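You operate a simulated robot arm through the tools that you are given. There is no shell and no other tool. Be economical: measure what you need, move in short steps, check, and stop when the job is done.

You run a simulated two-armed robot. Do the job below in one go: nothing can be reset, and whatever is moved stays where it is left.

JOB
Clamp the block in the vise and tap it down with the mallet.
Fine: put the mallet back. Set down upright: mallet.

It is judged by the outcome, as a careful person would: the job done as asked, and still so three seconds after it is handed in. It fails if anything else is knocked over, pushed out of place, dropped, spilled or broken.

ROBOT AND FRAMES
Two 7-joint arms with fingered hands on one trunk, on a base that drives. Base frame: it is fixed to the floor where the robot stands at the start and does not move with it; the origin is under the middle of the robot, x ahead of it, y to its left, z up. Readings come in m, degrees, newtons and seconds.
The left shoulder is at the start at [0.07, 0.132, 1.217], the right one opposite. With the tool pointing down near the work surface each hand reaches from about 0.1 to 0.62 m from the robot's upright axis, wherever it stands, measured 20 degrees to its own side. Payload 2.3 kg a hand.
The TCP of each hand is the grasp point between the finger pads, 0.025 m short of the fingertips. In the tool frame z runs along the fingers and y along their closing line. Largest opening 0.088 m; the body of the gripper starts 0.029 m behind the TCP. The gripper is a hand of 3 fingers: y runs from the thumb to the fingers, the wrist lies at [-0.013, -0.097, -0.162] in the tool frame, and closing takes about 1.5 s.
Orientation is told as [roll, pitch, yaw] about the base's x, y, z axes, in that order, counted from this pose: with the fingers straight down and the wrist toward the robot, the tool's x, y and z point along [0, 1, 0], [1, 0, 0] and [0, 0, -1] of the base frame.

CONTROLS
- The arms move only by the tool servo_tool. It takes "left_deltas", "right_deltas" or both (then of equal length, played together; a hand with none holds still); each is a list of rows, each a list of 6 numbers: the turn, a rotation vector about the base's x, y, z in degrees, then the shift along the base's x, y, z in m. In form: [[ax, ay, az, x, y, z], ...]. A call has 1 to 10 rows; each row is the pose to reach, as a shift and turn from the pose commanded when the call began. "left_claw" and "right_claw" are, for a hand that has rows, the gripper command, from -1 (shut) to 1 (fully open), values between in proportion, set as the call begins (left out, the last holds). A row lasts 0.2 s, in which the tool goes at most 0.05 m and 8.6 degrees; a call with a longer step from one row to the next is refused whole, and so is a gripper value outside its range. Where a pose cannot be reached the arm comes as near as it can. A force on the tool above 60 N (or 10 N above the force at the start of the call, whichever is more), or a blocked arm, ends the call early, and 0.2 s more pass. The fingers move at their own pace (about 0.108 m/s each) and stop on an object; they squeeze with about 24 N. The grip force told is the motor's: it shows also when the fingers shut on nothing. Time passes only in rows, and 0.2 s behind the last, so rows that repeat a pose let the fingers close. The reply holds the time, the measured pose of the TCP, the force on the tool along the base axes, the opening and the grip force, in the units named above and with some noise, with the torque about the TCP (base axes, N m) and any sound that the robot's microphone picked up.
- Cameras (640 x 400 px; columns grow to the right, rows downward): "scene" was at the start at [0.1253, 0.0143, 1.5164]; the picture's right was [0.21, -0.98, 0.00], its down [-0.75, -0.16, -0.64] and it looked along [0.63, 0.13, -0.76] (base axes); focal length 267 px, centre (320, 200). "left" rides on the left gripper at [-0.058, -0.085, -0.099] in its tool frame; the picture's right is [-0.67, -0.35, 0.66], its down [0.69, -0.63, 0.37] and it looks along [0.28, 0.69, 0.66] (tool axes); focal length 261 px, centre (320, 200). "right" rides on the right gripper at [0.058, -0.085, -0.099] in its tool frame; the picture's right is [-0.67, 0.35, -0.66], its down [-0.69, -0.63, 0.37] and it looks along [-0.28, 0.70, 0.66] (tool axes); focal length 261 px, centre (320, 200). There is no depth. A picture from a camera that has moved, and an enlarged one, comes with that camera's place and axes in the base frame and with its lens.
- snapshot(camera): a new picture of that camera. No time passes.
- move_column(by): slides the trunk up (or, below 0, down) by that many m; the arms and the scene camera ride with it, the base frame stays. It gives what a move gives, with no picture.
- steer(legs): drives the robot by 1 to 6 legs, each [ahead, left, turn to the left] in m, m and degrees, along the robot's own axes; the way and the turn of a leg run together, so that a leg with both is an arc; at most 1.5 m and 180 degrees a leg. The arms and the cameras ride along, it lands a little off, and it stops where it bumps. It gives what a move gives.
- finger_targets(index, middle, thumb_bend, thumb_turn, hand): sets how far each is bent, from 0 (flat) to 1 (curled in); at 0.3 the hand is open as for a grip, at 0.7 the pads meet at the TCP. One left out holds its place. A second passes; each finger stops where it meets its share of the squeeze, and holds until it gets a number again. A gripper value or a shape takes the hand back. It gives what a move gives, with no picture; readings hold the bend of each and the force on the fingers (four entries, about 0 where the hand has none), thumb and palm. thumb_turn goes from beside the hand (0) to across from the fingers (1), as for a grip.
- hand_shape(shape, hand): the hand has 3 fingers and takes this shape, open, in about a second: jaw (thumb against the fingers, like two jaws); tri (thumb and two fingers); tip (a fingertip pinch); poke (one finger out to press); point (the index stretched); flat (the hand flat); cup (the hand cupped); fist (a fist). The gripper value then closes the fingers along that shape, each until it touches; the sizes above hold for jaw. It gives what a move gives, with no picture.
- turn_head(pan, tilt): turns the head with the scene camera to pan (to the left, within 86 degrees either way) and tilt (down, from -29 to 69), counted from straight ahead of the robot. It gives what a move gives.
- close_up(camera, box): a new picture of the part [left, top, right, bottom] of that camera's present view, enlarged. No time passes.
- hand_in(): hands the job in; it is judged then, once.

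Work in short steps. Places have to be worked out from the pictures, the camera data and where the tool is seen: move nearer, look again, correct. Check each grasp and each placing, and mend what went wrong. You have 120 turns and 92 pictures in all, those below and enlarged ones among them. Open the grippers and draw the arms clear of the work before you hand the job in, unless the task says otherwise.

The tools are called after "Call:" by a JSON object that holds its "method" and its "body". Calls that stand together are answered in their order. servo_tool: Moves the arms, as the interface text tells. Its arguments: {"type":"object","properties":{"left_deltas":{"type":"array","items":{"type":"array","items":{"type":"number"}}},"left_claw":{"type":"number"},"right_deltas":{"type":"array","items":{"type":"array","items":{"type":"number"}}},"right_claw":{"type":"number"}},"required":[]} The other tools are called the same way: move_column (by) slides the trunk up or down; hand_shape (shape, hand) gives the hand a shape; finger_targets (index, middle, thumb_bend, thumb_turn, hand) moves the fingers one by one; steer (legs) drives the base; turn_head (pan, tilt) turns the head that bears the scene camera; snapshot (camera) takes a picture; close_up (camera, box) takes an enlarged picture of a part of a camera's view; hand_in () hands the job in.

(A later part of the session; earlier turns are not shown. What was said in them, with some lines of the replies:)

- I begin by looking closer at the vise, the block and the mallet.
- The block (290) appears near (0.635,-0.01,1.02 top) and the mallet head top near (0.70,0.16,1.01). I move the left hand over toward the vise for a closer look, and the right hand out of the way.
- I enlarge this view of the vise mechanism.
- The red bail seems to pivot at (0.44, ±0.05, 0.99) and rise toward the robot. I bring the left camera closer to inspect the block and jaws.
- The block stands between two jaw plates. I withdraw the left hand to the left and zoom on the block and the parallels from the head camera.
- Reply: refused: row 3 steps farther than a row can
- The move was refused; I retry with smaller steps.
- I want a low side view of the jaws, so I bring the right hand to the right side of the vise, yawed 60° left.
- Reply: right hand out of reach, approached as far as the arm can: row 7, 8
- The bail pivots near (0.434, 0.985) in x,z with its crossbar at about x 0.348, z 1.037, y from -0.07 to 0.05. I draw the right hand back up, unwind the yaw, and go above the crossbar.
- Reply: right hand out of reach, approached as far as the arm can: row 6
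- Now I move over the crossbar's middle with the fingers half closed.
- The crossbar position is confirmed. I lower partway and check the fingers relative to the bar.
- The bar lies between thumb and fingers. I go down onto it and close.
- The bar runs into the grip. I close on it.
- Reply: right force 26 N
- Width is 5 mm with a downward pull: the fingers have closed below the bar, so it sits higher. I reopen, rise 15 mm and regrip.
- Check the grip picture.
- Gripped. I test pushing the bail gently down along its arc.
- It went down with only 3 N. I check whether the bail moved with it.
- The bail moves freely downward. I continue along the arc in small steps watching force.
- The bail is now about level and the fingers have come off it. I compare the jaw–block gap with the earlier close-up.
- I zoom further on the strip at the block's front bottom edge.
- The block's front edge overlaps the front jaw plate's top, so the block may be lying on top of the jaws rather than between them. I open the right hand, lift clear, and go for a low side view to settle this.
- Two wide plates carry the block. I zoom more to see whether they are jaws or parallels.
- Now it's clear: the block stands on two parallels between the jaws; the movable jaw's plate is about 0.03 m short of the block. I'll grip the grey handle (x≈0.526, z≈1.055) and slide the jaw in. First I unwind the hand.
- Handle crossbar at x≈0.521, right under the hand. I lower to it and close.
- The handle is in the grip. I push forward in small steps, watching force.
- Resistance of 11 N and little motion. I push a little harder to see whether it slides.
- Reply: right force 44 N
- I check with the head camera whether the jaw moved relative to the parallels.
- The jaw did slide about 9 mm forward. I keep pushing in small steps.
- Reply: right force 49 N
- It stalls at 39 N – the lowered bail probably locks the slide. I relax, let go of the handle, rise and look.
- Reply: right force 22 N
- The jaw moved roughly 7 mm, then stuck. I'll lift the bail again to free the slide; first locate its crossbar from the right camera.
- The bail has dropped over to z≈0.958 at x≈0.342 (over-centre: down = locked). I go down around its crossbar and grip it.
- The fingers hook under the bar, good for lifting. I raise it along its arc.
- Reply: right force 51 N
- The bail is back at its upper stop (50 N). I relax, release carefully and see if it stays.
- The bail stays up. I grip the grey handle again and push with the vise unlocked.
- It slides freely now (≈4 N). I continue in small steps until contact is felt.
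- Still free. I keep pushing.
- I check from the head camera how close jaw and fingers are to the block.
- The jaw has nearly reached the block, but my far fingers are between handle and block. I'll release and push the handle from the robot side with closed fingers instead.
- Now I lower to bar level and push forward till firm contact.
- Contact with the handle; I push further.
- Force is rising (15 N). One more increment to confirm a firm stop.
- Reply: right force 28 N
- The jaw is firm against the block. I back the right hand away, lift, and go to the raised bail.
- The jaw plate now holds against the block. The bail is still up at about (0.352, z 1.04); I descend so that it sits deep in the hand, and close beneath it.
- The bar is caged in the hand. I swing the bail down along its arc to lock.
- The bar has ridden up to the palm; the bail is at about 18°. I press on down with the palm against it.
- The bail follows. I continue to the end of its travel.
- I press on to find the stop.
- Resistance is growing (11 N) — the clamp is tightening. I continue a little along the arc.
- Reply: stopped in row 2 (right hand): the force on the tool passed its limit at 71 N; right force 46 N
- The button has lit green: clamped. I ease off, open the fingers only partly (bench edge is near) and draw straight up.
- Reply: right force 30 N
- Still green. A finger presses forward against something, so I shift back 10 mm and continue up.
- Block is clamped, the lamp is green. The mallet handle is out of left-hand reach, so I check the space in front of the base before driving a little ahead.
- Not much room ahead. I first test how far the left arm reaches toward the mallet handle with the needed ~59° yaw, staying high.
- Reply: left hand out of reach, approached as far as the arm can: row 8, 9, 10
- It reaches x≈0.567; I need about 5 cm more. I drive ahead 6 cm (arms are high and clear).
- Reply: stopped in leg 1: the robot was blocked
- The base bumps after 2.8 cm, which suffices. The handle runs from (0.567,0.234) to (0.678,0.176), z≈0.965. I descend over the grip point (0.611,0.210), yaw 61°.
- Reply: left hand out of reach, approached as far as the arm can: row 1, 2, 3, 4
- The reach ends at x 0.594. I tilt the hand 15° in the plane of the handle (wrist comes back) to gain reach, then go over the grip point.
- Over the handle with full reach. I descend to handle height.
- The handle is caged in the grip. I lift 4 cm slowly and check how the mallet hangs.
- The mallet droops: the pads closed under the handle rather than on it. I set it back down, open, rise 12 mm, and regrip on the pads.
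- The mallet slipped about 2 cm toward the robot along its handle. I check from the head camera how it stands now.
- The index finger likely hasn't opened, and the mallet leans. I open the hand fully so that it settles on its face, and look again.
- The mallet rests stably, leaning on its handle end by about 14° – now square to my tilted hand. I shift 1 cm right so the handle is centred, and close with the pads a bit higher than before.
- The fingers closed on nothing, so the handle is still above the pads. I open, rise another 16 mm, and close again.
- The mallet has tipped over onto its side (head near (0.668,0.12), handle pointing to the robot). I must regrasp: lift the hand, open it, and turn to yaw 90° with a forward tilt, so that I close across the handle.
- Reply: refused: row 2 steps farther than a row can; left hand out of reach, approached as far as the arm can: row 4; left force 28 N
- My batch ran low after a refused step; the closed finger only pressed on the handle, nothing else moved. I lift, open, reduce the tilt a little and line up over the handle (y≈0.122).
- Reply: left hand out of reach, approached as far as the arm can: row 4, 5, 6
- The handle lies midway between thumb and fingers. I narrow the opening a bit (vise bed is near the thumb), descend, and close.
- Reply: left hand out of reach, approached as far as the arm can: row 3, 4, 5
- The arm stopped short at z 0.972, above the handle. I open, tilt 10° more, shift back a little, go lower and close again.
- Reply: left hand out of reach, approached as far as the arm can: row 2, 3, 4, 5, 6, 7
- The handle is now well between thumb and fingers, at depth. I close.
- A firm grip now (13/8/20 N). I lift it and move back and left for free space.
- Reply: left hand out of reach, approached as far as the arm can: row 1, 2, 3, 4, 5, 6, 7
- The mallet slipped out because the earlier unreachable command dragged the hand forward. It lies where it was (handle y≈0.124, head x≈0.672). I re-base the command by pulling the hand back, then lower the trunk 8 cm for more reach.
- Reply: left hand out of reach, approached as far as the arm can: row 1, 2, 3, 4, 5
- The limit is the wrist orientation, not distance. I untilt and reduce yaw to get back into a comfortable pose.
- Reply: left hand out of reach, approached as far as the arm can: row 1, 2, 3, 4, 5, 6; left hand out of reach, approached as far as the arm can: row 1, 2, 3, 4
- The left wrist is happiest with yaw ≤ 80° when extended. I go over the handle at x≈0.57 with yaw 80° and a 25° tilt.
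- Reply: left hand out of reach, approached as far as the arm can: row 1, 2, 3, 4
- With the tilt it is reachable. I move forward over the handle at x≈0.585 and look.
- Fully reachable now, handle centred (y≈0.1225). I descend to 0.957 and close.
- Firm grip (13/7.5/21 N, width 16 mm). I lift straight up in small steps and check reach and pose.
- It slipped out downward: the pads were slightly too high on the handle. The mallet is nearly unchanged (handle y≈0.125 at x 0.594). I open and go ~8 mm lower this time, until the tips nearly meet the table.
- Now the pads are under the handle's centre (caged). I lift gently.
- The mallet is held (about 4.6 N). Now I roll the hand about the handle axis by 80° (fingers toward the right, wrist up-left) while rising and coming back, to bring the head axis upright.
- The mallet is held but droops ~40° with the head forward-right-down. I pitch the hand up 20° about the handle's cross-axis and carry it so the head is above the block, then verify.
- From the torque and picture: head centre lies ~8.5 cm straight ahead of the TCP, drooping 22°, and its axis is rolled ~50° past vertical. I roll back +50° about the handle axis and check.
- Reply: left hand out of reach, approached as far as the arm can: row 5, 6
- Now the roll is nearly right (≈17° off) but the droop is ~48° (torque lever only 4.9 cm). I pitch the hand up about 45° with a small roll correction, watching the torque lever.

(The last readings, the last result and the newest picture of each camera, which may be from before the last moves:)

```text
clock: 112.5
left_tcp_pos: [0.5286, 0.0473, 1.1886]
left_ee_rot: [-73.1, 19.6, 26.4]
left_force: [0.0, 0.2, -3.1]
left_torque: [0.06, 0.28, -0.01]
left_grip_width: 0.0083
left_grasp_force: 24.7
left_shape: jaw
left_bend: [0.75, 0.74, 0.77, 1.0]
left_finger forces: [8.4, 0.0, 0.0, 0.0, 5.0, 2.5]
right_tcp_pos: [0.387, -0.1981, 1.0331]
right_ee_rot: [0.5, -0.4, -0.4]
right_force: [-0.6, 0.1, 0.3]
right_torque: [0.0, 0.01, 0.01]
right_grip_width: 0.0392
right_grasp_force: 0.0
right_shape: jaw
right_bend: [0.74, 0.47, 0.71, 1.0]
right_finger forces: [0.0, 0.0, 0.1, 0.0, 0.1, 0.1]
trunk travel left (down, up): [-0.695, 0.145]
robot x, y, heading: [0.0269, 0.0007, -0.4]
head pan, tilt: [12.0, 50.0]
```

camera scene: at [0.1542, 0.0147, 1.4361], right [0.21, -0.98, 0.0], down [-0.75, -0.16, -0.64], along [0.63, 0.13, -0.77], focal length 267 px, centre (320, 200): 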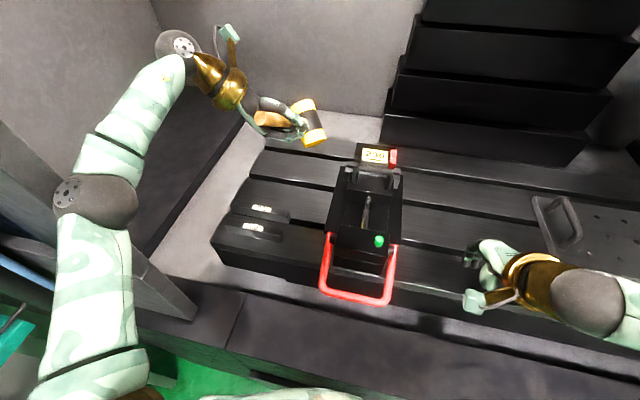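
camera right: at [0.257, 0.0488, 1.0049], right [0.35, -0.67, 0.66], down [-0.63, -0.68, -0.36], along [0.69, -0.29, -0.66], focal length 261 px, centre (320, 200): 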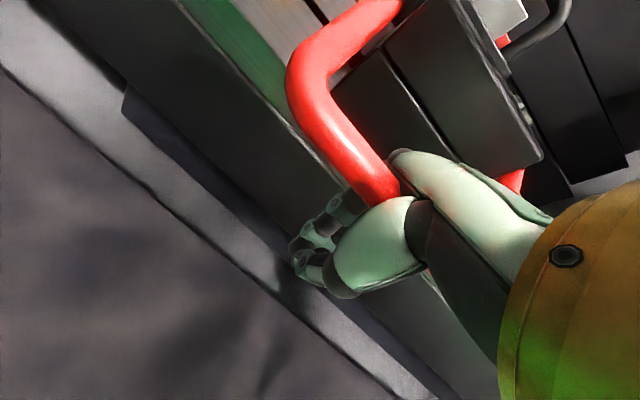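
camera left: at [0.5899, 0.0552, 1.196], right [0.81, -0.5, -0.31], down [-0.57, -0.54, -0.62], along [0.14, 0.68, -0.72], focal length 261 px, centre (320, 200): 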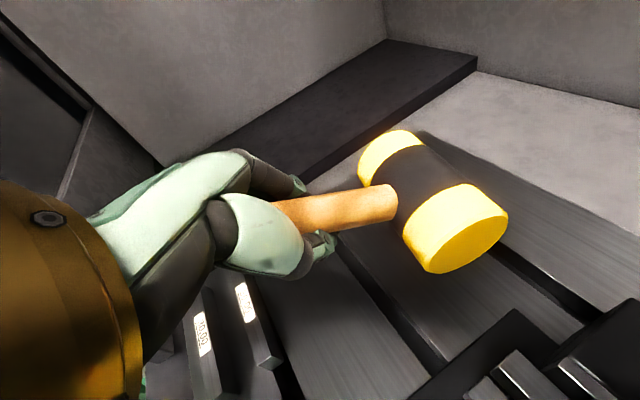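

The lever grew to ~6.8 cm (droop ≈ 30°). I take one picture to place the head precisely before tapping.

Call:
{"method": "close_up", "body": {"camera": "scene", "box": [250, 80, 430, 220]}}

```text
2.86 times, centred on (340, 150) of scene
camera zoom: at [0.1602, 0.0018, 1.4356], right [0.2, -0.98, -0.01], down [-0.75, -0.15, -0.64], along [0.62, 0.14, -0.77], focal length 764 px, centre (263, 343)
```

zoom: 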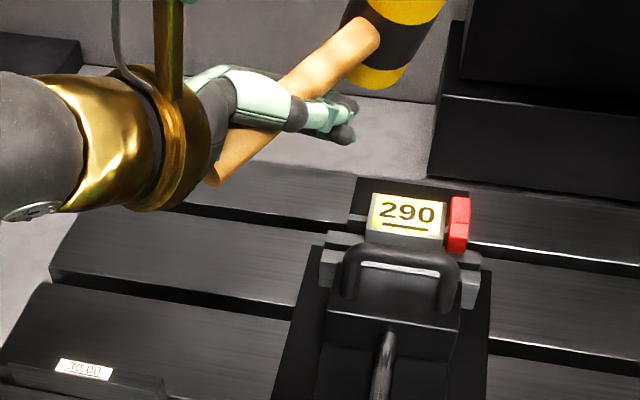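

The handle is about level and the head within ~14° of upright; head ≈ TCP+(0.08,−0.03,0). I bring it over the block and give a downward tap, returning up.

Call:
{"method": "servo_tool", "body": {"left_deltas": [[0, 0, 0, -0.003, -0.01, -0.03], [0, 0, 0, -0.007, -0.017, -0.06], [0, 0, 0, -0.007, -0.017, -0.08], [0, 0, 0, -0.007, -0.017, -0.115], [0, 0, 0, -0.007, -0.017, -0.08], [0, 0, 0, -0.007, -0.017, -0.06]]}}

```text
clock: 113.9
left_tcp_pos: [0.5138, 0.0419, 1.1301]
left_ee_rot: [-73.6, 19.6, 26.4]
left_force: [-0.4, 0.2, -4.2]
left_torque: [0.07, 0.22, 0.01]
left_grip_width: 0.0081
left_grasp_force: 24.4
left_shape: jaw
left_bend: [0.75, 0.74, 0.77, 1.0]
left_finger forces: [8.1, 0.0, 0.1, 0.0, 5.4, 2.6]
right_tcp_pos: [0.3816, -0.1874, 1.0372]
right_ee_rot: [0.1, -0.7, -0.4]
right_force: [0.3, -0.7, 0.4]
right_torque: [0.02, -0.02, 0.02]
right_grip_width: 0.0394
right_grasp_force: 0.1
right_shape: jaw
right_bend: [0.74, 0.47, 0.71, 1.0]
right_finger forces: [0.0, 0.0, 0.1, 0.0, 0.0, 0.0]
trunk travel left (down, up): [-0.695, 0.145]
robot x, y, heading: [0.024, 0.0001, -0.2]
head pan, tilt: [12.0, 50.0]
```

No contact sound. I correct the position slightly and lower in small steps to find contact.

Call:
{"method": "servo_tool", "body": {"left_deltas": [[0, 0, 0, 0.006, -0.01, -0.02], [0, 0, 0, 0.01, -0.014, -0.04], [0, 0, 0, 0.01, -0.014, -0.05], [0, 0, 0, 0.01, -0.014, -0.056]]}}

```text
clock: 114.9
left_tcp_pos: [0.5256, 0.0265, 1.0729]
left_ee_rot: [-73.6, 19.6, 26.4]
left_force: [0.5, -0.8, -3.8]
left_torque: [0.04, 0.29, 0.02]
left_grip_width: 0.0084
left_grasp_force: 23.7
left_shape: jaw
left_bend: [0.75, 0.74, 0.77, 1.0]
left_finger forces: [8.4, 0.0, 0.0, 0.0, 5.3, 2.9]
right_tcp_pos: [0.3844, -0.1887, 1.0361]
right_ee_rot: [-0.1, -0.5, -0.4]
right_force: [0.2, -0.1, -0.1]
right_torque: [-0.02, -0.03, -0.01]
right_grip_width: 0.0396
right_grasp_force: 0.3
right_shape: jaw
right_bend: [0.74, 0.47, 0.71, 1.0]
right_finger forces: [0.0, 0.1, 0.0, 0.1, 0.0, 0.0]
trunk travel left (down, up): [-0.695, 0.145]
robot x, y, heading: [0.0279, -0.0004, 0.0]
head pan, tilt: [12.0, 50.0]
```

Still no contact at z 1.073; I take a picture to see the head against the block.

Call:
{"method": "close_up", "body": {"camera": "scene", "box": [280, 90, 430, 220]}}

```text
3.08 times, centred on (355, 155) of scene
camera zoom: at [0.1545, 0.014, 1.4361], right [0.21, -0.98, 0.0], down [-0.75, -0.16, -0.64], along [0.63, 0.13, -0.77], focal length 822 px, centre (212, 338)
```

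zoom: 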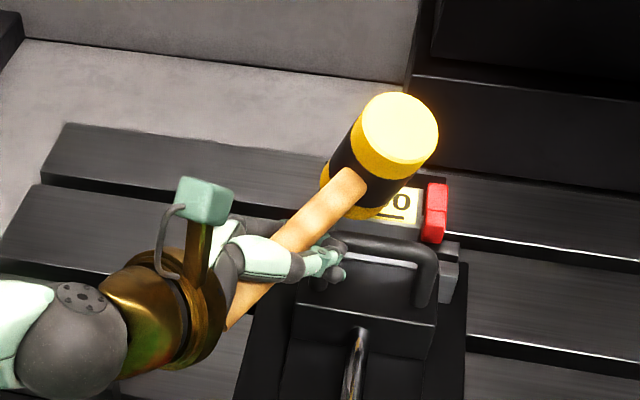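

The head is over the block but sits ~1.5 cm above the TCP and leans. I lift a bit, pitch the head down 12° and correct the roll, then tap downward and come back up.

Call:
{"method": "servo_tool", "body": {"left_deltas": [[-5.5, 5.5, 0, 0, 0.003, 0.015], [-11, 11, 0, 0, 0.004, 0.03], [-11, 11, 0, 0, 0.004, 0.035], [-11, 11, 0, 0, 0.004, 0.01], [-11, 11, 0, 0, 0.004, -0.01]]}}

```text
clock: 116.1
left_tcp_pos: [0.5257, 0.0333, 1.0653]
left_ee_rot: [-79.6, 34.2, 23.8]
left_force: [-0.4, -0.2, -3.5]
left_torque: [0.01, 0.18, 0.03]
left_grip_width: 0.0083
left_grasp_force: 24.1
left_shape: jaw
left_bend: [0.75, 0.74, 0.77, 1.0]
left_finger forces: [6.8, 0.0, 0.1, 0.0, 3.5, 0.2]
right_tcp_pos: [0.3846, -0.1876, 1.0372]
right_ee_rot: [-0.2, -0.6, -0.4]
right_force: [-0.7, -0.8, 0.4]
right_torque: [0.0, -0.02, -0.01]
right_grip_width: 0.0395
right_grasp_force: 0.1
right_shape: jaw
right_bend: [0.74, 0.47, 0.71, 1.0]
right_finger forces: [0.1, 0.0, 0.1, 0.0, 0.1, 0.0]
trunk travel left (down, up): [-0.695, 0.145]
robot x, y, heading: [0.0274, 0.0007, -0.1]
head pan, tilt: [12.0, 50.0]
```

The load drops slightly (maybe touching). I raise 3 cm and tap again a bit lower and faster.

Call:
{"method": "servo_tool", "body": {"left_deltas": [[0, 0, 0, 0, 0, 0.02], [0, 0, 0, 0, 0, 0.03], [0, 0, 0, 0, 0, -0.015]]}}

```text
clock: 116.9
left_tcp_pos: [0.5281, 0.0341, 1.0508]
left_ee_rot: [-79.8, 34.2, 23.6]
left_force: [0.0, -0.2, -2.0]
left_torque: [-0.02, 0.03, 0.01]
left_grip_width: 0.008
left_grasp_force: 24.1
left_shape: jaw
left_bend: [0.75, 0.74, 0.77, 1.0]
left_finger forces: [1.1, 0.1, 0.0, 0.1, 0.7, 0.5]
right_tcp_pos: [0.3837, -0.1864, 1.0368]
right_ee_rot: [-0.1, -0.6, -0.4]
right_force: [0.2, 0.4, 0.2]
right_torque: [0.02, 0.01, -0.02]
right_grip_width: 0.0395
right_grasp_force: 0.0
right_shape: jaw
right_bend: [0.74, 0.47, 0.71, 1.0]
right_finger forces: [0.1, 0.0, 0.1, 0.0, 0.0, 0.0]
trunk travel left (down, up): [-0.695, 0.145]
robot x, y, heading: [0.0298, 0.0005, -0.2]
head pan, tilt: [12.0, 50.0]
```

The head now rests on the block (its weight is gone from the hand). I give two firmer taps from 3–4 cm.

Call:
{"method": "servo_tool", "body": {"left_deltas": [[0, 0, 0, 0, 0, 0.03], [0, 0, 0, 0, 0, 0.04], [0, 0, 0, 0, 0, -0.008], [0, 0, 0, 0, 0, 0.03], [0, 0, 0, 0, 0, 0.038], [0, 0, 0, 0, 0, -0.01]]}}

```text
clock: 118.3
left_tcp_pos: [0.526, 0.0312, 1.0401]
left_ee_rot: [-79.6, 34.3, 23.9]
left_force: [-0.4, -0.3, -1.5]
left_torque: [-0.01, 0.01, 0.05]
left_grip_width: 0.0078
left_grasp_force: 24.3
left_shape: jaw
left_bend: [0.75, 0.74, 0.77, 1.0]
left_finger forces: [1.2, 0.0, 0.1, 0.1, 0.0, 0.0]
right_tcp_pos: [0.3839, -0.1866, 1.0371]
right_ee_rot: [-0.1, -0.6, -0.5]
right_force: [0.5, -0.4, 0.1]
right_torque: [-0.03, 0.01, -0.01]
right_grip_width: 0.0396
right_grasp_force: 0.0
right_shape: jaw
right_bend: [0.74, 0.47, 0.71, 1.0]
right_finger forces: [0.1, 0.0, 0.0, 0.0, 0.0, 0.1]
trunk travel left (down, up): [-0.695, 0.145]
robot x, y, heading: [0.0277, 0.0007, -0.1]
head pan, tilt: [12.0, 50.0]
```

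Contact is made, but I want a sharper tap: raise 10 cm and swing down at full speed, twice, ending with the head resting.

Call:
{"method": "servo_tool", "body": {"left_deltas": [[0, 0, 0, 0, 0, 0.045], [0, 0, 0, 0, 0, 0.09], [0, 0, 0, 0, 0, 0.1], [0, 0, 0, 0, 0, 0.055], [0, 0, 0, 0, 0, 0.006]]}}

```text
clock: 119.5
left_tcp_pos: [0.5241, 0.0335, 1.0488]
left_ee_rot: [-79.6, 34.2, 23.7]
left_force: [0.8, 0.8, -2.1]
left_torque: [-0.06, 0.07, 0.01]
left_grip_width: 0.0078
left_grasp_force: 24.0
left_shape: jaw
left_bend: [0.75, 0.74, 0.77, 1.0]
left_finger forces: [2.4, 0.1, 0.0, 0.1, 0.5, 0.0]
right_tcp_pos: [0.383, -0.1873, 1.0379]
right_ee_rot: [-0.1, -0.6, -0.4]
right_force: [-0.3, 0.6, 0.0]
right_torque: [0.01, -0.02, 0.01]
right_grip_width: 0.0393
right_grasp_force: 0.1
right_shape: jaw
right_bend: [0.74, 0.47, 0.71, 1.0]
right_finger forces: [0.1, 0.1, 0.1, 0.1, 0.0, 0.0]
trunk travel left (down, up): [-0.695, 0.145]
robot x, y, heading: [0.026, 0.0022, -0.2]
head pan, tilt: [12.0, 50.0]
```

I add one stronger strike, combining the downward move with a wrist pitch.

Call:
{"method": "servo_tool", "body": {"left_deltas": [[0, -7, 0, 0, 0, 0.045], [0, -14, 0, 0, 0, 0.09], [0, -14, 0, 0, 0, 0.1], [0, -7, 0, 0, 0, 0.052], [0, 1, 0, 0, 0, 0.004], [0, 0, 0, 0, 0, 0.04]]}}

```text
clock: 120.9
left_tcp_pos: [0.5247, 0.0305, 1.0904]
left_ee_rot: [-79.5, 34.2, 23.8]
left_force: [-1.5, -0.2, -3.7]
left_torque: [0.04, 0.25, -0.01]
left_grip_width: 0.0075
left_grasp_force: 24.0
left_shape: jaw
left_bend: [0.75, 0.74, 0.78, 1.0]
left_finger forces: [7.5, 0.0, 0.1, 0.0, 2.9, 0.8]
right_tcp_pos: [0.3828, -0.1883, 1.037]
right_ee_rot: [0.0, -0.8, -0.4]
right_force: [0.5, 0.0, 0.0]
right_torque: [0.01, -0.02, 0.0]
right_grip_width: 0.0394
right_grasp_force: 0.0
right_shape: jaw
right_bend: [0.74, 0.47, 0.71, 1.0]
right_finger forces: [0.0, 0.0, 0.0, 0.0, 0.2, 0.0]
trunk travel left (down, up): [-0.695, 0.145]
robot x, y, heading: [0.0288, 0.0016, -0.3]
head pan, tilt: [12.0, 50.0]
```

Taps done; the mallet is still held. Now I carry it back toward its starting place (head ≈ (0.70,0.166)), pitching the hand down 35° so that the table can level the mallet as I lower it.

Call:
{"method": "servo_tool", "body": {"left_deltas": [[0, 0, 0, 0.0, 0.02, 0.03], [2.4, 6.6, 0, 0.01, 0.06, 0.04], [4.8, 13.2, 0, 0.03, 0.1, 0.04], [7.2, 19.8, 0, 0.055, 0.135, 0.04], [9.6, 26.4, 0, 0.08, 0.155, 0.04], [12, 33, 0, 0.099, 0.156, 0.03]]}}

```text
clock: 122.3
left_tcp_pos: [0.5687, 0.1852, 1.1334]
left_ee_rot: [-37.3, 53.5, 54.2]
left_force: [-0.1, -0.8, -4.8]
left_torque: [0.01, 0.24, 0.01]
left_grip_width: 0.008
left_grasp_force: 23.6
left_shape: jaw
left_bend: [0.75, 0.74, 0.78, 1.0]
left_finger forces: [7.4, 0.0, 0.0, 0.1, 3.6, 0.8]
left hand out of reach, approached as far as the arm can: row 5, 6
right_tcp_pos: [0.3815, -0.187, 1.0386]
right_ee_rot: [0.0, -0.7, -0.4]
right_force: [-0.1, -1.0, -0.3]
right_torque: [-0.01, 0.0, -0.02]
right_grip_width: 0.0393
right_grasp_force: 0.1
right_shape: jaw
right_bend: [0.74, 0.47, 0.71, 1.0]
right_finger forces: [0.0, 0.0, 0.0, 0.0, 0.0, 0.1]
trunk travel left (down, up): [-0.695, 0.145]
robot x, y, heading: [0.0235, -0.0011, 0.0]
head pan, tilt: [12.0, 50.0]
```

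Reach ends at x≈0.569 in this pose. I lower toward the table and push forward as far as it goes.

Call:
{"method": "servo_tool", "body": {"left_deltas": [[0, 0, 0, 0.01, -0.005, -0.03], [0, 0, 0, 0.02, -0.01, -0.06], [0, 0, 0, 0.035, -0.015, -0.08], [0, 0, 0, 0.05, -0.02, -0.095]]}}

```text
clock: 123.3
left_tcp_pos: [0.6002, 0.1617, 1.0324]
left_ee_rot: [-37.6, 53.5, 53.9]
left_force: [0.0, -0.4, -4.0]
left_torque: [0.04, 0.26, -0.05]
left_grip_width: 0.0078
left_grasp_force: 23.8
left_shape: jaw
left_bend: [0.75, 0.74, 0.78, 1.0]
left_finger forces: [7.5, 0.1, 0.0, 0.0, 3.6, 0.8]
left hand out of reach, approached as far as the arm can: row 3, 4
right_tcp_pos: [0.3858, -0.1882, 1.0368]
right_ee_rot: [-0.1, -0.6, -0.4]
right_force: [-0.3, 0.3, 0.2]
right_torque: [0.01, 0.05, -0.02]
right_grip_width: 0.0393
right_grasp_force: 0.0
right_shape: jaw
right_bend: [0.74, 0.47, 0.71, 1.0]
right_finger forces: [0.1, 0.0, 0.0, 0.0, 0.0, 0.0]
trunk travel left (down, up): [-0.695, 0.145]
robot x, y, heading: [0.0272, 0.003, 0.1]
head pan, tilt: [12.0, 50.0]
```

Now the head is around (0.67–0.68, 0.155), within ~2–3 cm of its start. I lower in steps until the table takes the weight.

Call:
{"method": "servo_tool", "body": {"left_deltas": [[0, 0, 0, 0, 0, -0.01], [0, 0, 0, 0, 0, -0.02]]}}

```text
clock: 123.9
left_tcp_pos: [0.5981, 0.1634, 1.0134]
left_ee_rot: [-37.6, 53.5, 53.8]
left_force: [0.8, 0.8, -4.1]
left_torque: [0.0, 0.29, -0.01]
left_grip_width: 0.0079
left_grasp_force: 23.8
left_shape: jaw
left_bend: [0.75, 0.74, 0.78, 1.0]
left_finger forces: [7.6, 0.0, 0.0, 0.0, 3.6, 0.8]
right_tcp_pos: [0.3836, -0.1882, 1.0377]
right_ee_rot: [-0.1, -0.5, -0.5]
right_force: [-0.2, -0.3, 0.7]
right_torque: [0.03, 0.01, -0.02]
right_grip_width: 0.0392
right_grasp_force: 0.0
right_shape: jaw
right_bend: [0.74, 0.47, 0.71, 1.0]
right_finger forces: [0.0, 0.1, 0.1, 0.0, 0.1, 0.0]
trunk travel left (down, up): [-0.695, 0.145]
robot x, y, heading: [0.0266, 0.0003, -0.3]
head pan, tilt: [12.0, 50.0]
```

Call:
{"method": "servo_tool", "body": {"left_deltas": [[0, 0, 0, 0, 0, -0.008], [0, 0, 0, 0, 0, -0.016]]}}

```text
clock: 124.5
left_tcp_pos: [0.5969, 0.1612, 1.0003]
left_ee_rot: [-37.6, 53.6, 53.7]
left_force: [0.4, 0.6, -0.8]
left_torque: [-0.02, 0.05, 0.03]
left_grip_width: 0.0076
left_grasp_force: 24.1
left_shape: jaw
left_bend: [0.75, 0.74, 0.78, 1.0]
left_finger forces: [2.4, 0.1, 0.0, 0.0, 1.6, 0.4]
right_tcp_pos: [0.3831, -0.1864, 1.0377]
right_ee_rot: [0.0, -0.7, -0.3]
right_force: [0.7, 0.0, 0.8]
right_torque: [-0.03, 0.0, -0.01]
right_grip_width: 0.039
right_grasp_force: 0.0
right_shape: jaw
right_bend: [0.74, 0.47, 0.71, 1.0]
right_finger forces: [0.0, 0.1, 0.0, 0.1, 0.1, 0.0]
trunk travel left (down, up): [-0.695, 0.145]
robot x, y, heading: [0.027, 0.001, -0.3]
head pan, tilt: [12.0, 50.0]
```

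The head touches at TCP z≈1.00. I lower about 2 cm more so the table levels the mallet, then use the last picture to judge before release.

Call:
{"method": "servo_tool", "body": {"left_deltas": [[0, 0, 0, 0, 0, -0.007], [0, 0, 0, -0.001, 0, -0.014], [0, 0, 0, -0.002, 0, -0.02]]}}

Call:
{"method": "snapshot", "body": {"camera": "left"}}

```text
clock: 125.3
left_tcp_pos: [0.5978, 0.1631, 0.9775]
left_ee_rot: [-37.7, 53.5, 53.8]
left_force: [-0.6, -0.2, -1.2]
left_torque: [-0.01, 0.0, 0.01]
left_grip_width: 0.0079
left_grasp_force: 24.2
left_shape: jaw
left_bend: [0.75, 0.74, 0.77, 1.0]
left_finger forces: [1.4, 0.1, 0.0, 0.0, 0.1, 0.1]
right_tcp_pos: [0.3817, -0.1886, 1.0384]
right_ee_rot: [0.0, -0.7, -0.5]
right_force: [-0.7, 0.9, -0.9]
right_torque: [-0.03, -0.01, 0.03]
right_grip_width: 0.0395
right_grasp_force: 0.0
right_shape: jaw
right_bend: [0.74, 0.47, 0.71, 1.0]
right_finger forces: [0.0, 0.0, 0.0, 0.2, 0.0, 0.1]
trunk travel left (down, up): [-0.695, 0.145]
robot x, y, heading: [0.0265, 0.0012, -0.0]
head pan, tilt: [12.0, 50.0]
```

```text
0 pictures are left
camera left: at [0.6113, 0.2054, 1.115], right [0.58, -0.79, 0.21], down [-0.81, -0.57, 0.08], along [0.06, -0.22, -0.97], focal length 261 px, centre (320, 200)
```

left: 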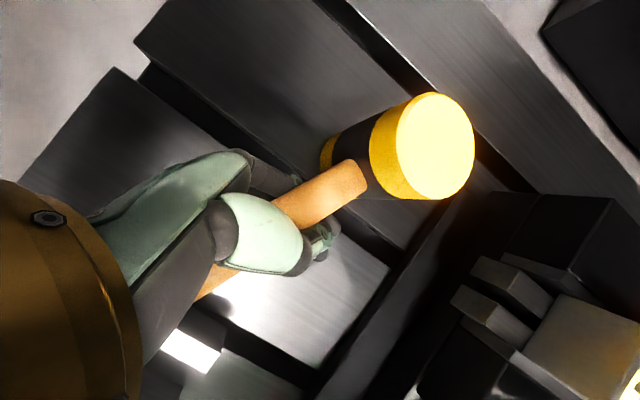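

From this top view (camera over the head) the mallet stands on its face, leaning only ~10° forward; fingers are beneath, thumb above the handle. I lower 6 mm more to level it, then open in stages without moving.

Call:
{"method": "servo_tool", "body": {"left_deltas": [[0, 0, 0, -0.001, 0, -0.004], [0, 0, 0, -0.001, 0, -0.007], [0, 0, 0, -0.001, 0, -0.007]]}}

Call:
{"method": "servo_tool", "body": {"left_deltas": [[0, 0, 0, 0, 0, 0], [0, 0, 0, 0, 0, 0], [0, 0, 0, 0, 0, 0], [0, 0, 0, 0, 0, 0]], "left_claw": -0.3}}

```text
clock: 126.1
left_tcp_pos: [0.5975, 0.1631, 0.9715]
left_ee_rot: [-37.6, 53.7, 53.8]
left_force: [-0.4, 0.3, -1.1]
left_torque: [-0.03, 0.05, 0.04]
left_grip_width: 0.0078
left_grasp_force: 23.5
left_shape: jaw
left_bend: [0.75, 0.74, 0.77, 1.0]
left_finger forces: [1.7, 0.0, 0.0, 0.1, 0.2, 0.1]
left hand out of reach, approached as far as the arm can: row 1, 2, 3
right_tcp_pos: [0.3819, -0.1869, 1.0377]
right_ee_rot: [0.0, -0.7, -0.4]
right_force: [-0.4, 0.4, 0.0]
right_torque: [-0.03, 0.01, -0.03]
right_grip_width: 0.0394
right_grasp_force: 0.0
right_shape: jaw
right_bend: [0.74, 0.47, 0.71, 1.0]
right_finger forces: [0.0, 0.0, 0.1, 0.0, 0.1, 0.0]
trunk travel left (down, up): [-0.695, 0.145]
robot x, y, heading: [0.0269, -0.0008, 0.1]
head pan, tilt: [12.0, 50.0]
```

```text
clock: 127.1
left_tcp_pos: [0.5971, 0.1643, 0.9711]
left_ee_rot: [-37.6, 53.5, 53.7]
left_force: [-0.2, 0.6, -2.3]
left_torque: [-0.05, 0.05, 0.0]
left_grip_width: 0.0305
left_grasp_force: 0.1
left_shape: jaw
left_bend: [0.74, 0.51, 0.73, 1.0]
left_finger forces: [1.5, 0.0, 0.1, 0.0, 0.1, 0.1]
right_tcp_pos: [0.3827, -0.1885, 1.0366]
right_ee_rot: [0.0, -0.7, -0.4]
right_force: [-0.5, 0.0, 0.7]
right_torque: [-0.03, 0.01, 0.0]
right_grip_width: 0.0396
right_grasp_force: 0.0
right_shape: jaw
right_bend: [0.74, 0.47, 0.71, 1.0]
right_finger forces: [0.0, 0.1, 0.1, 0.0, 0.1, 0.0]
trunk travel left (down, up): [-0.695, 0.145]
robot x, y, heading: [0.0302, 0.0022, -0.1]
head pan, tilt: [12.0, 50.0]
```

The index still carries ~1.5 N: the mallet rests on its front rim and my finger. I lower further until that load vanishes.

Call:
{"method": "servo_tool", "body": {"left_deltas": [[0, 0, 0, -0.004, 0, -0.004], [0, 0, 0, -0.008, 0, -0.008]]}}

```text
clock: 127.7
left_tcp_pos: [0.596, 0.1634, 0.9634]
left_ee_rot: [-37.5, 53.4, 53.7]
left_force: [-1.0, 0.4, -0.3]
left_torque: [-0.01, -0.01, 0.01]
left_grip_width: 0.0309
left_grasp_force: 0.2
left_shape: jaw
left_bend: [0.74, 0.51, 0.73, 1.0]
left_finger forces: [0.1, 0.0, 0.0, 0.0, 0.0, 0.1]
left hand out of reach, approached as far as the arm can: row 1, 2
right_tcp_pos: [0.3825, -0.1886, 1.0359]
right_ee_rot: [0.0, -0.7, -0.3]
right_force: [0.0, -0.5, 0.3]
right_torque: [0.01, 0.0, 0.01]
right_grip_width: 0.0395
right_grasp_force: 0.0
right_shape: jaw
right_bend: [0.74, 0.47, 0.71, 1.0]
right_finger forces: [0.0, 0.0, 0.0, 0.0, 0.0, 0.0]
trunk travel left (down, up): [-0.695, 0.145]
robot x, y, heading: [0.0259, -0.0048, 0.1]
head pan, tilt: [12.0, 50.0]
```

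All finger forces are zero: the mallet stands by itself. I open wider in place, watching forces.

Call:
{"method": "servo_tool", "body": {"left_deltas": [[0, 0, 0, 0, 0, 0], [0, 0, 0, 0, 0, 0], [0, 0, 0, 0, 0, 0], [0, 0, 0, 0, 0, 0], [0, 0, 0, 0, 0, 0]], "left_claw": 0.6}}

```text
clock: 128.9
left_tcp_pos: [0.5938, 0.1621, 0.9647]
left_ee_rot: [-37.9, 53.3, 53.6]
left_force: [1.6, -1.4, 14.8]
left_torque: [0.04, -0.25, 0.01]
left_grip_width: 0.0645
left_grasp_force: 0.0
left_shape: jaw
left_bend: [0.28, 0.42, 0.49, 0.99]
left_finger forces: [3.1, 12.2, 0.0, 0.1, 0.0, 0.0]
right_tcp_pos: [0.3795, -0.1894, 1.038]
right_ee_rot: [0.1, -0.9, -0.4]
right_force: [0.5, -0.4, -0.3]
right_torque: [0.02, 0.03, 0.01]
right_grip_width: 0.0396
right_grasp_force: 0.0
right_shape: jaw
right_bend: [0.74, 0.47, 0.71, 1.0]
right_finger forces: [0.1, 0.1, 0.0, 0.1, 0.1, 0.0]
trunk travel left (down, up): [-0.695, 0.145]
robot x, y, heading: [0.0291, -0.0004, -0.0]
head pan, tilt: [12.0, 50.0]
```

The open fingers now rest on the table beneath the handle. I slide the hand out to the left, then up.

Call:
{"method": "servo_tool", "body": {"left_deltas": [[0, 0, 0, 0, 0.015, 0.001], [0, 0, 0, 0, 0.035, 0.002], [0, 0, 0, 0, 0.055, 0.004], [0, 0, 0, 0, 0.075, 0.006], [0, 0, 0, 0, 0.095, 0.01], [0, 0, 0, -0.005, 0.115, 0.03], [0, 0, 0, -0.02, 0.125, 0.06], [0, 0, 0, -0.04, 0.13, 0.1]]}}

```text
clock: 130.7
left_tcp_pos: [0.5489, 0.288, 1.061]
left_ee_rot: [-37.6, 53.5, 53.9]
left_force: [-0.7, -0.1, 0.4]
left_torque: [-0.01, 0.02, 0.02]
left_grip_width: 0.0703
left_grasp_force: 0.0
left_shape: jaw
left_bend: [0.27, 0.34, 0.49, 0.99]
left_finger forces: [0.0, 0.0, 0.0, 0.0, 0.0, 0.0]
left hand out of reach, approached as far as the arm can: row 2, 3, 4, 5, 6, 7, 8
right_tcp_pos: [0.3826, -0.1872, 1.0378]
right_ee_rot: [0.0, -0.6, -0.3]
right_force: [0.4, 0.6, 0.3]
right_torque: [0.0, -0.01, -0.03]
right_grip_width: 0.0393
right_grasp_force: 0.0
right_shape: jaw
right_bend: [0.74, 0.47, 0.71, 1.0]
right_finger forces: [0.0, 0.0, 0.0, 0.0, 0.0, 0.1]
trunk travel left (down, up): [-0.695, 0.145]
robot x, y, heading: [0.0273, 0.0015, -0.1]
head pan, tilt: [12.0, 50.0]
```

The hand came free with no load. I draw both arms clear, right hand opened, without nearing the work.

Call:
{"method": "servo_tool", "body": {"left_deltas": [[0, 0, 0, -0.01, 0.0, 0.03], [0, 0, 0, -0.03, 0.0, 0.07], [0, 0, 0, -0.06, 0.0, 0.1], [0, 0, 0, -0.1, 0.0, 0.12], [0, 0, 0, -0.13, 0.0, 0.13], [0, 0, 0, -0.13, 0.0, 0.13]], "right_deltas": [[0, 0, 0, 0, 0, 0.03], [0, 0, 0, 0, -0.01, 0.07], [0, 0, 0, 0, -0.03, 0.1], [0, 0, 0, 0, -0.05, 0.12], [0, 0, 0, 0, -0.06, 0.13], [0, 0, 0, 0, -0.06, 0.13]], "left_claw": 1, "right_claw": 1}}

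```text
clock: 132.1
left_tcp_pos: [0.4294, 0.2807, 1.1908]
left_ee_rot: [-36.5, 53.5, 54.7]
left_force: [-0.7, -0.5, 0.4]
left_torque: [0.0, 0.02, 0.0]
left_grip_width: 0.0877
left_grasp_force: 0.1
left_shape: jaw
left_bend: [0.3, 0.3, 0.3, 0.98]
left_finger forces: [0.0, 0.1, 0.1, 0.1, 0.0, 0.0]
right_tcp_pos: [0.3931, -0.2585, 1.1652]
right_ee_rot: [0.4, -0.1, -0.4]
right_force: [0.0, -0.3, -0.6]
right_torque: [0.0, -0.01, 0.02]
right_grip_width: 0.0876
right_grasp_force: 0.0
right_shape: jaw
right_bend: [0.3, 0.3, 0.3, 0.98]
right_finger forces: [0.0, 0.0, 0.0, 0.0, 0.0, 0.0]
trunk travel left (down, up): [-0.695, 0.145]
robot x, y, heading: [0.0278, 0.0033, -0.2]
head pan, tilt: [12.0, 50.0]
```

Both hands are empty, open and clear of the work, and I have no pictures left, so I hand the job in.

Call:
{"method": "hand_in", "body": {}}

```text
The job is handed in.
```

I clamped the block and tapped it with the mallet, but I couldn't confirm that the taps seated it or that the mallet is standing upright, because I had no pictures left at the end.

- **Clamp:** the vise lamp turned green once the bail was down, and it was still green when I looked after letting go of the bail.
- **Taps:** the mallet head came to rest on the block, and I gave it several light taps. The mallet turned in my grip on contact, so they weren't firm strikes, and the microphone picked up no sound.
- **Mallet:** it tipped over and slipped out of the hand several times while I was picking it up. I set it down on its face about 2–3 cm from where it started, at my estimate. The finger forces read zero before I let go and the hand came away with no load, which suggests it was standing on its own.
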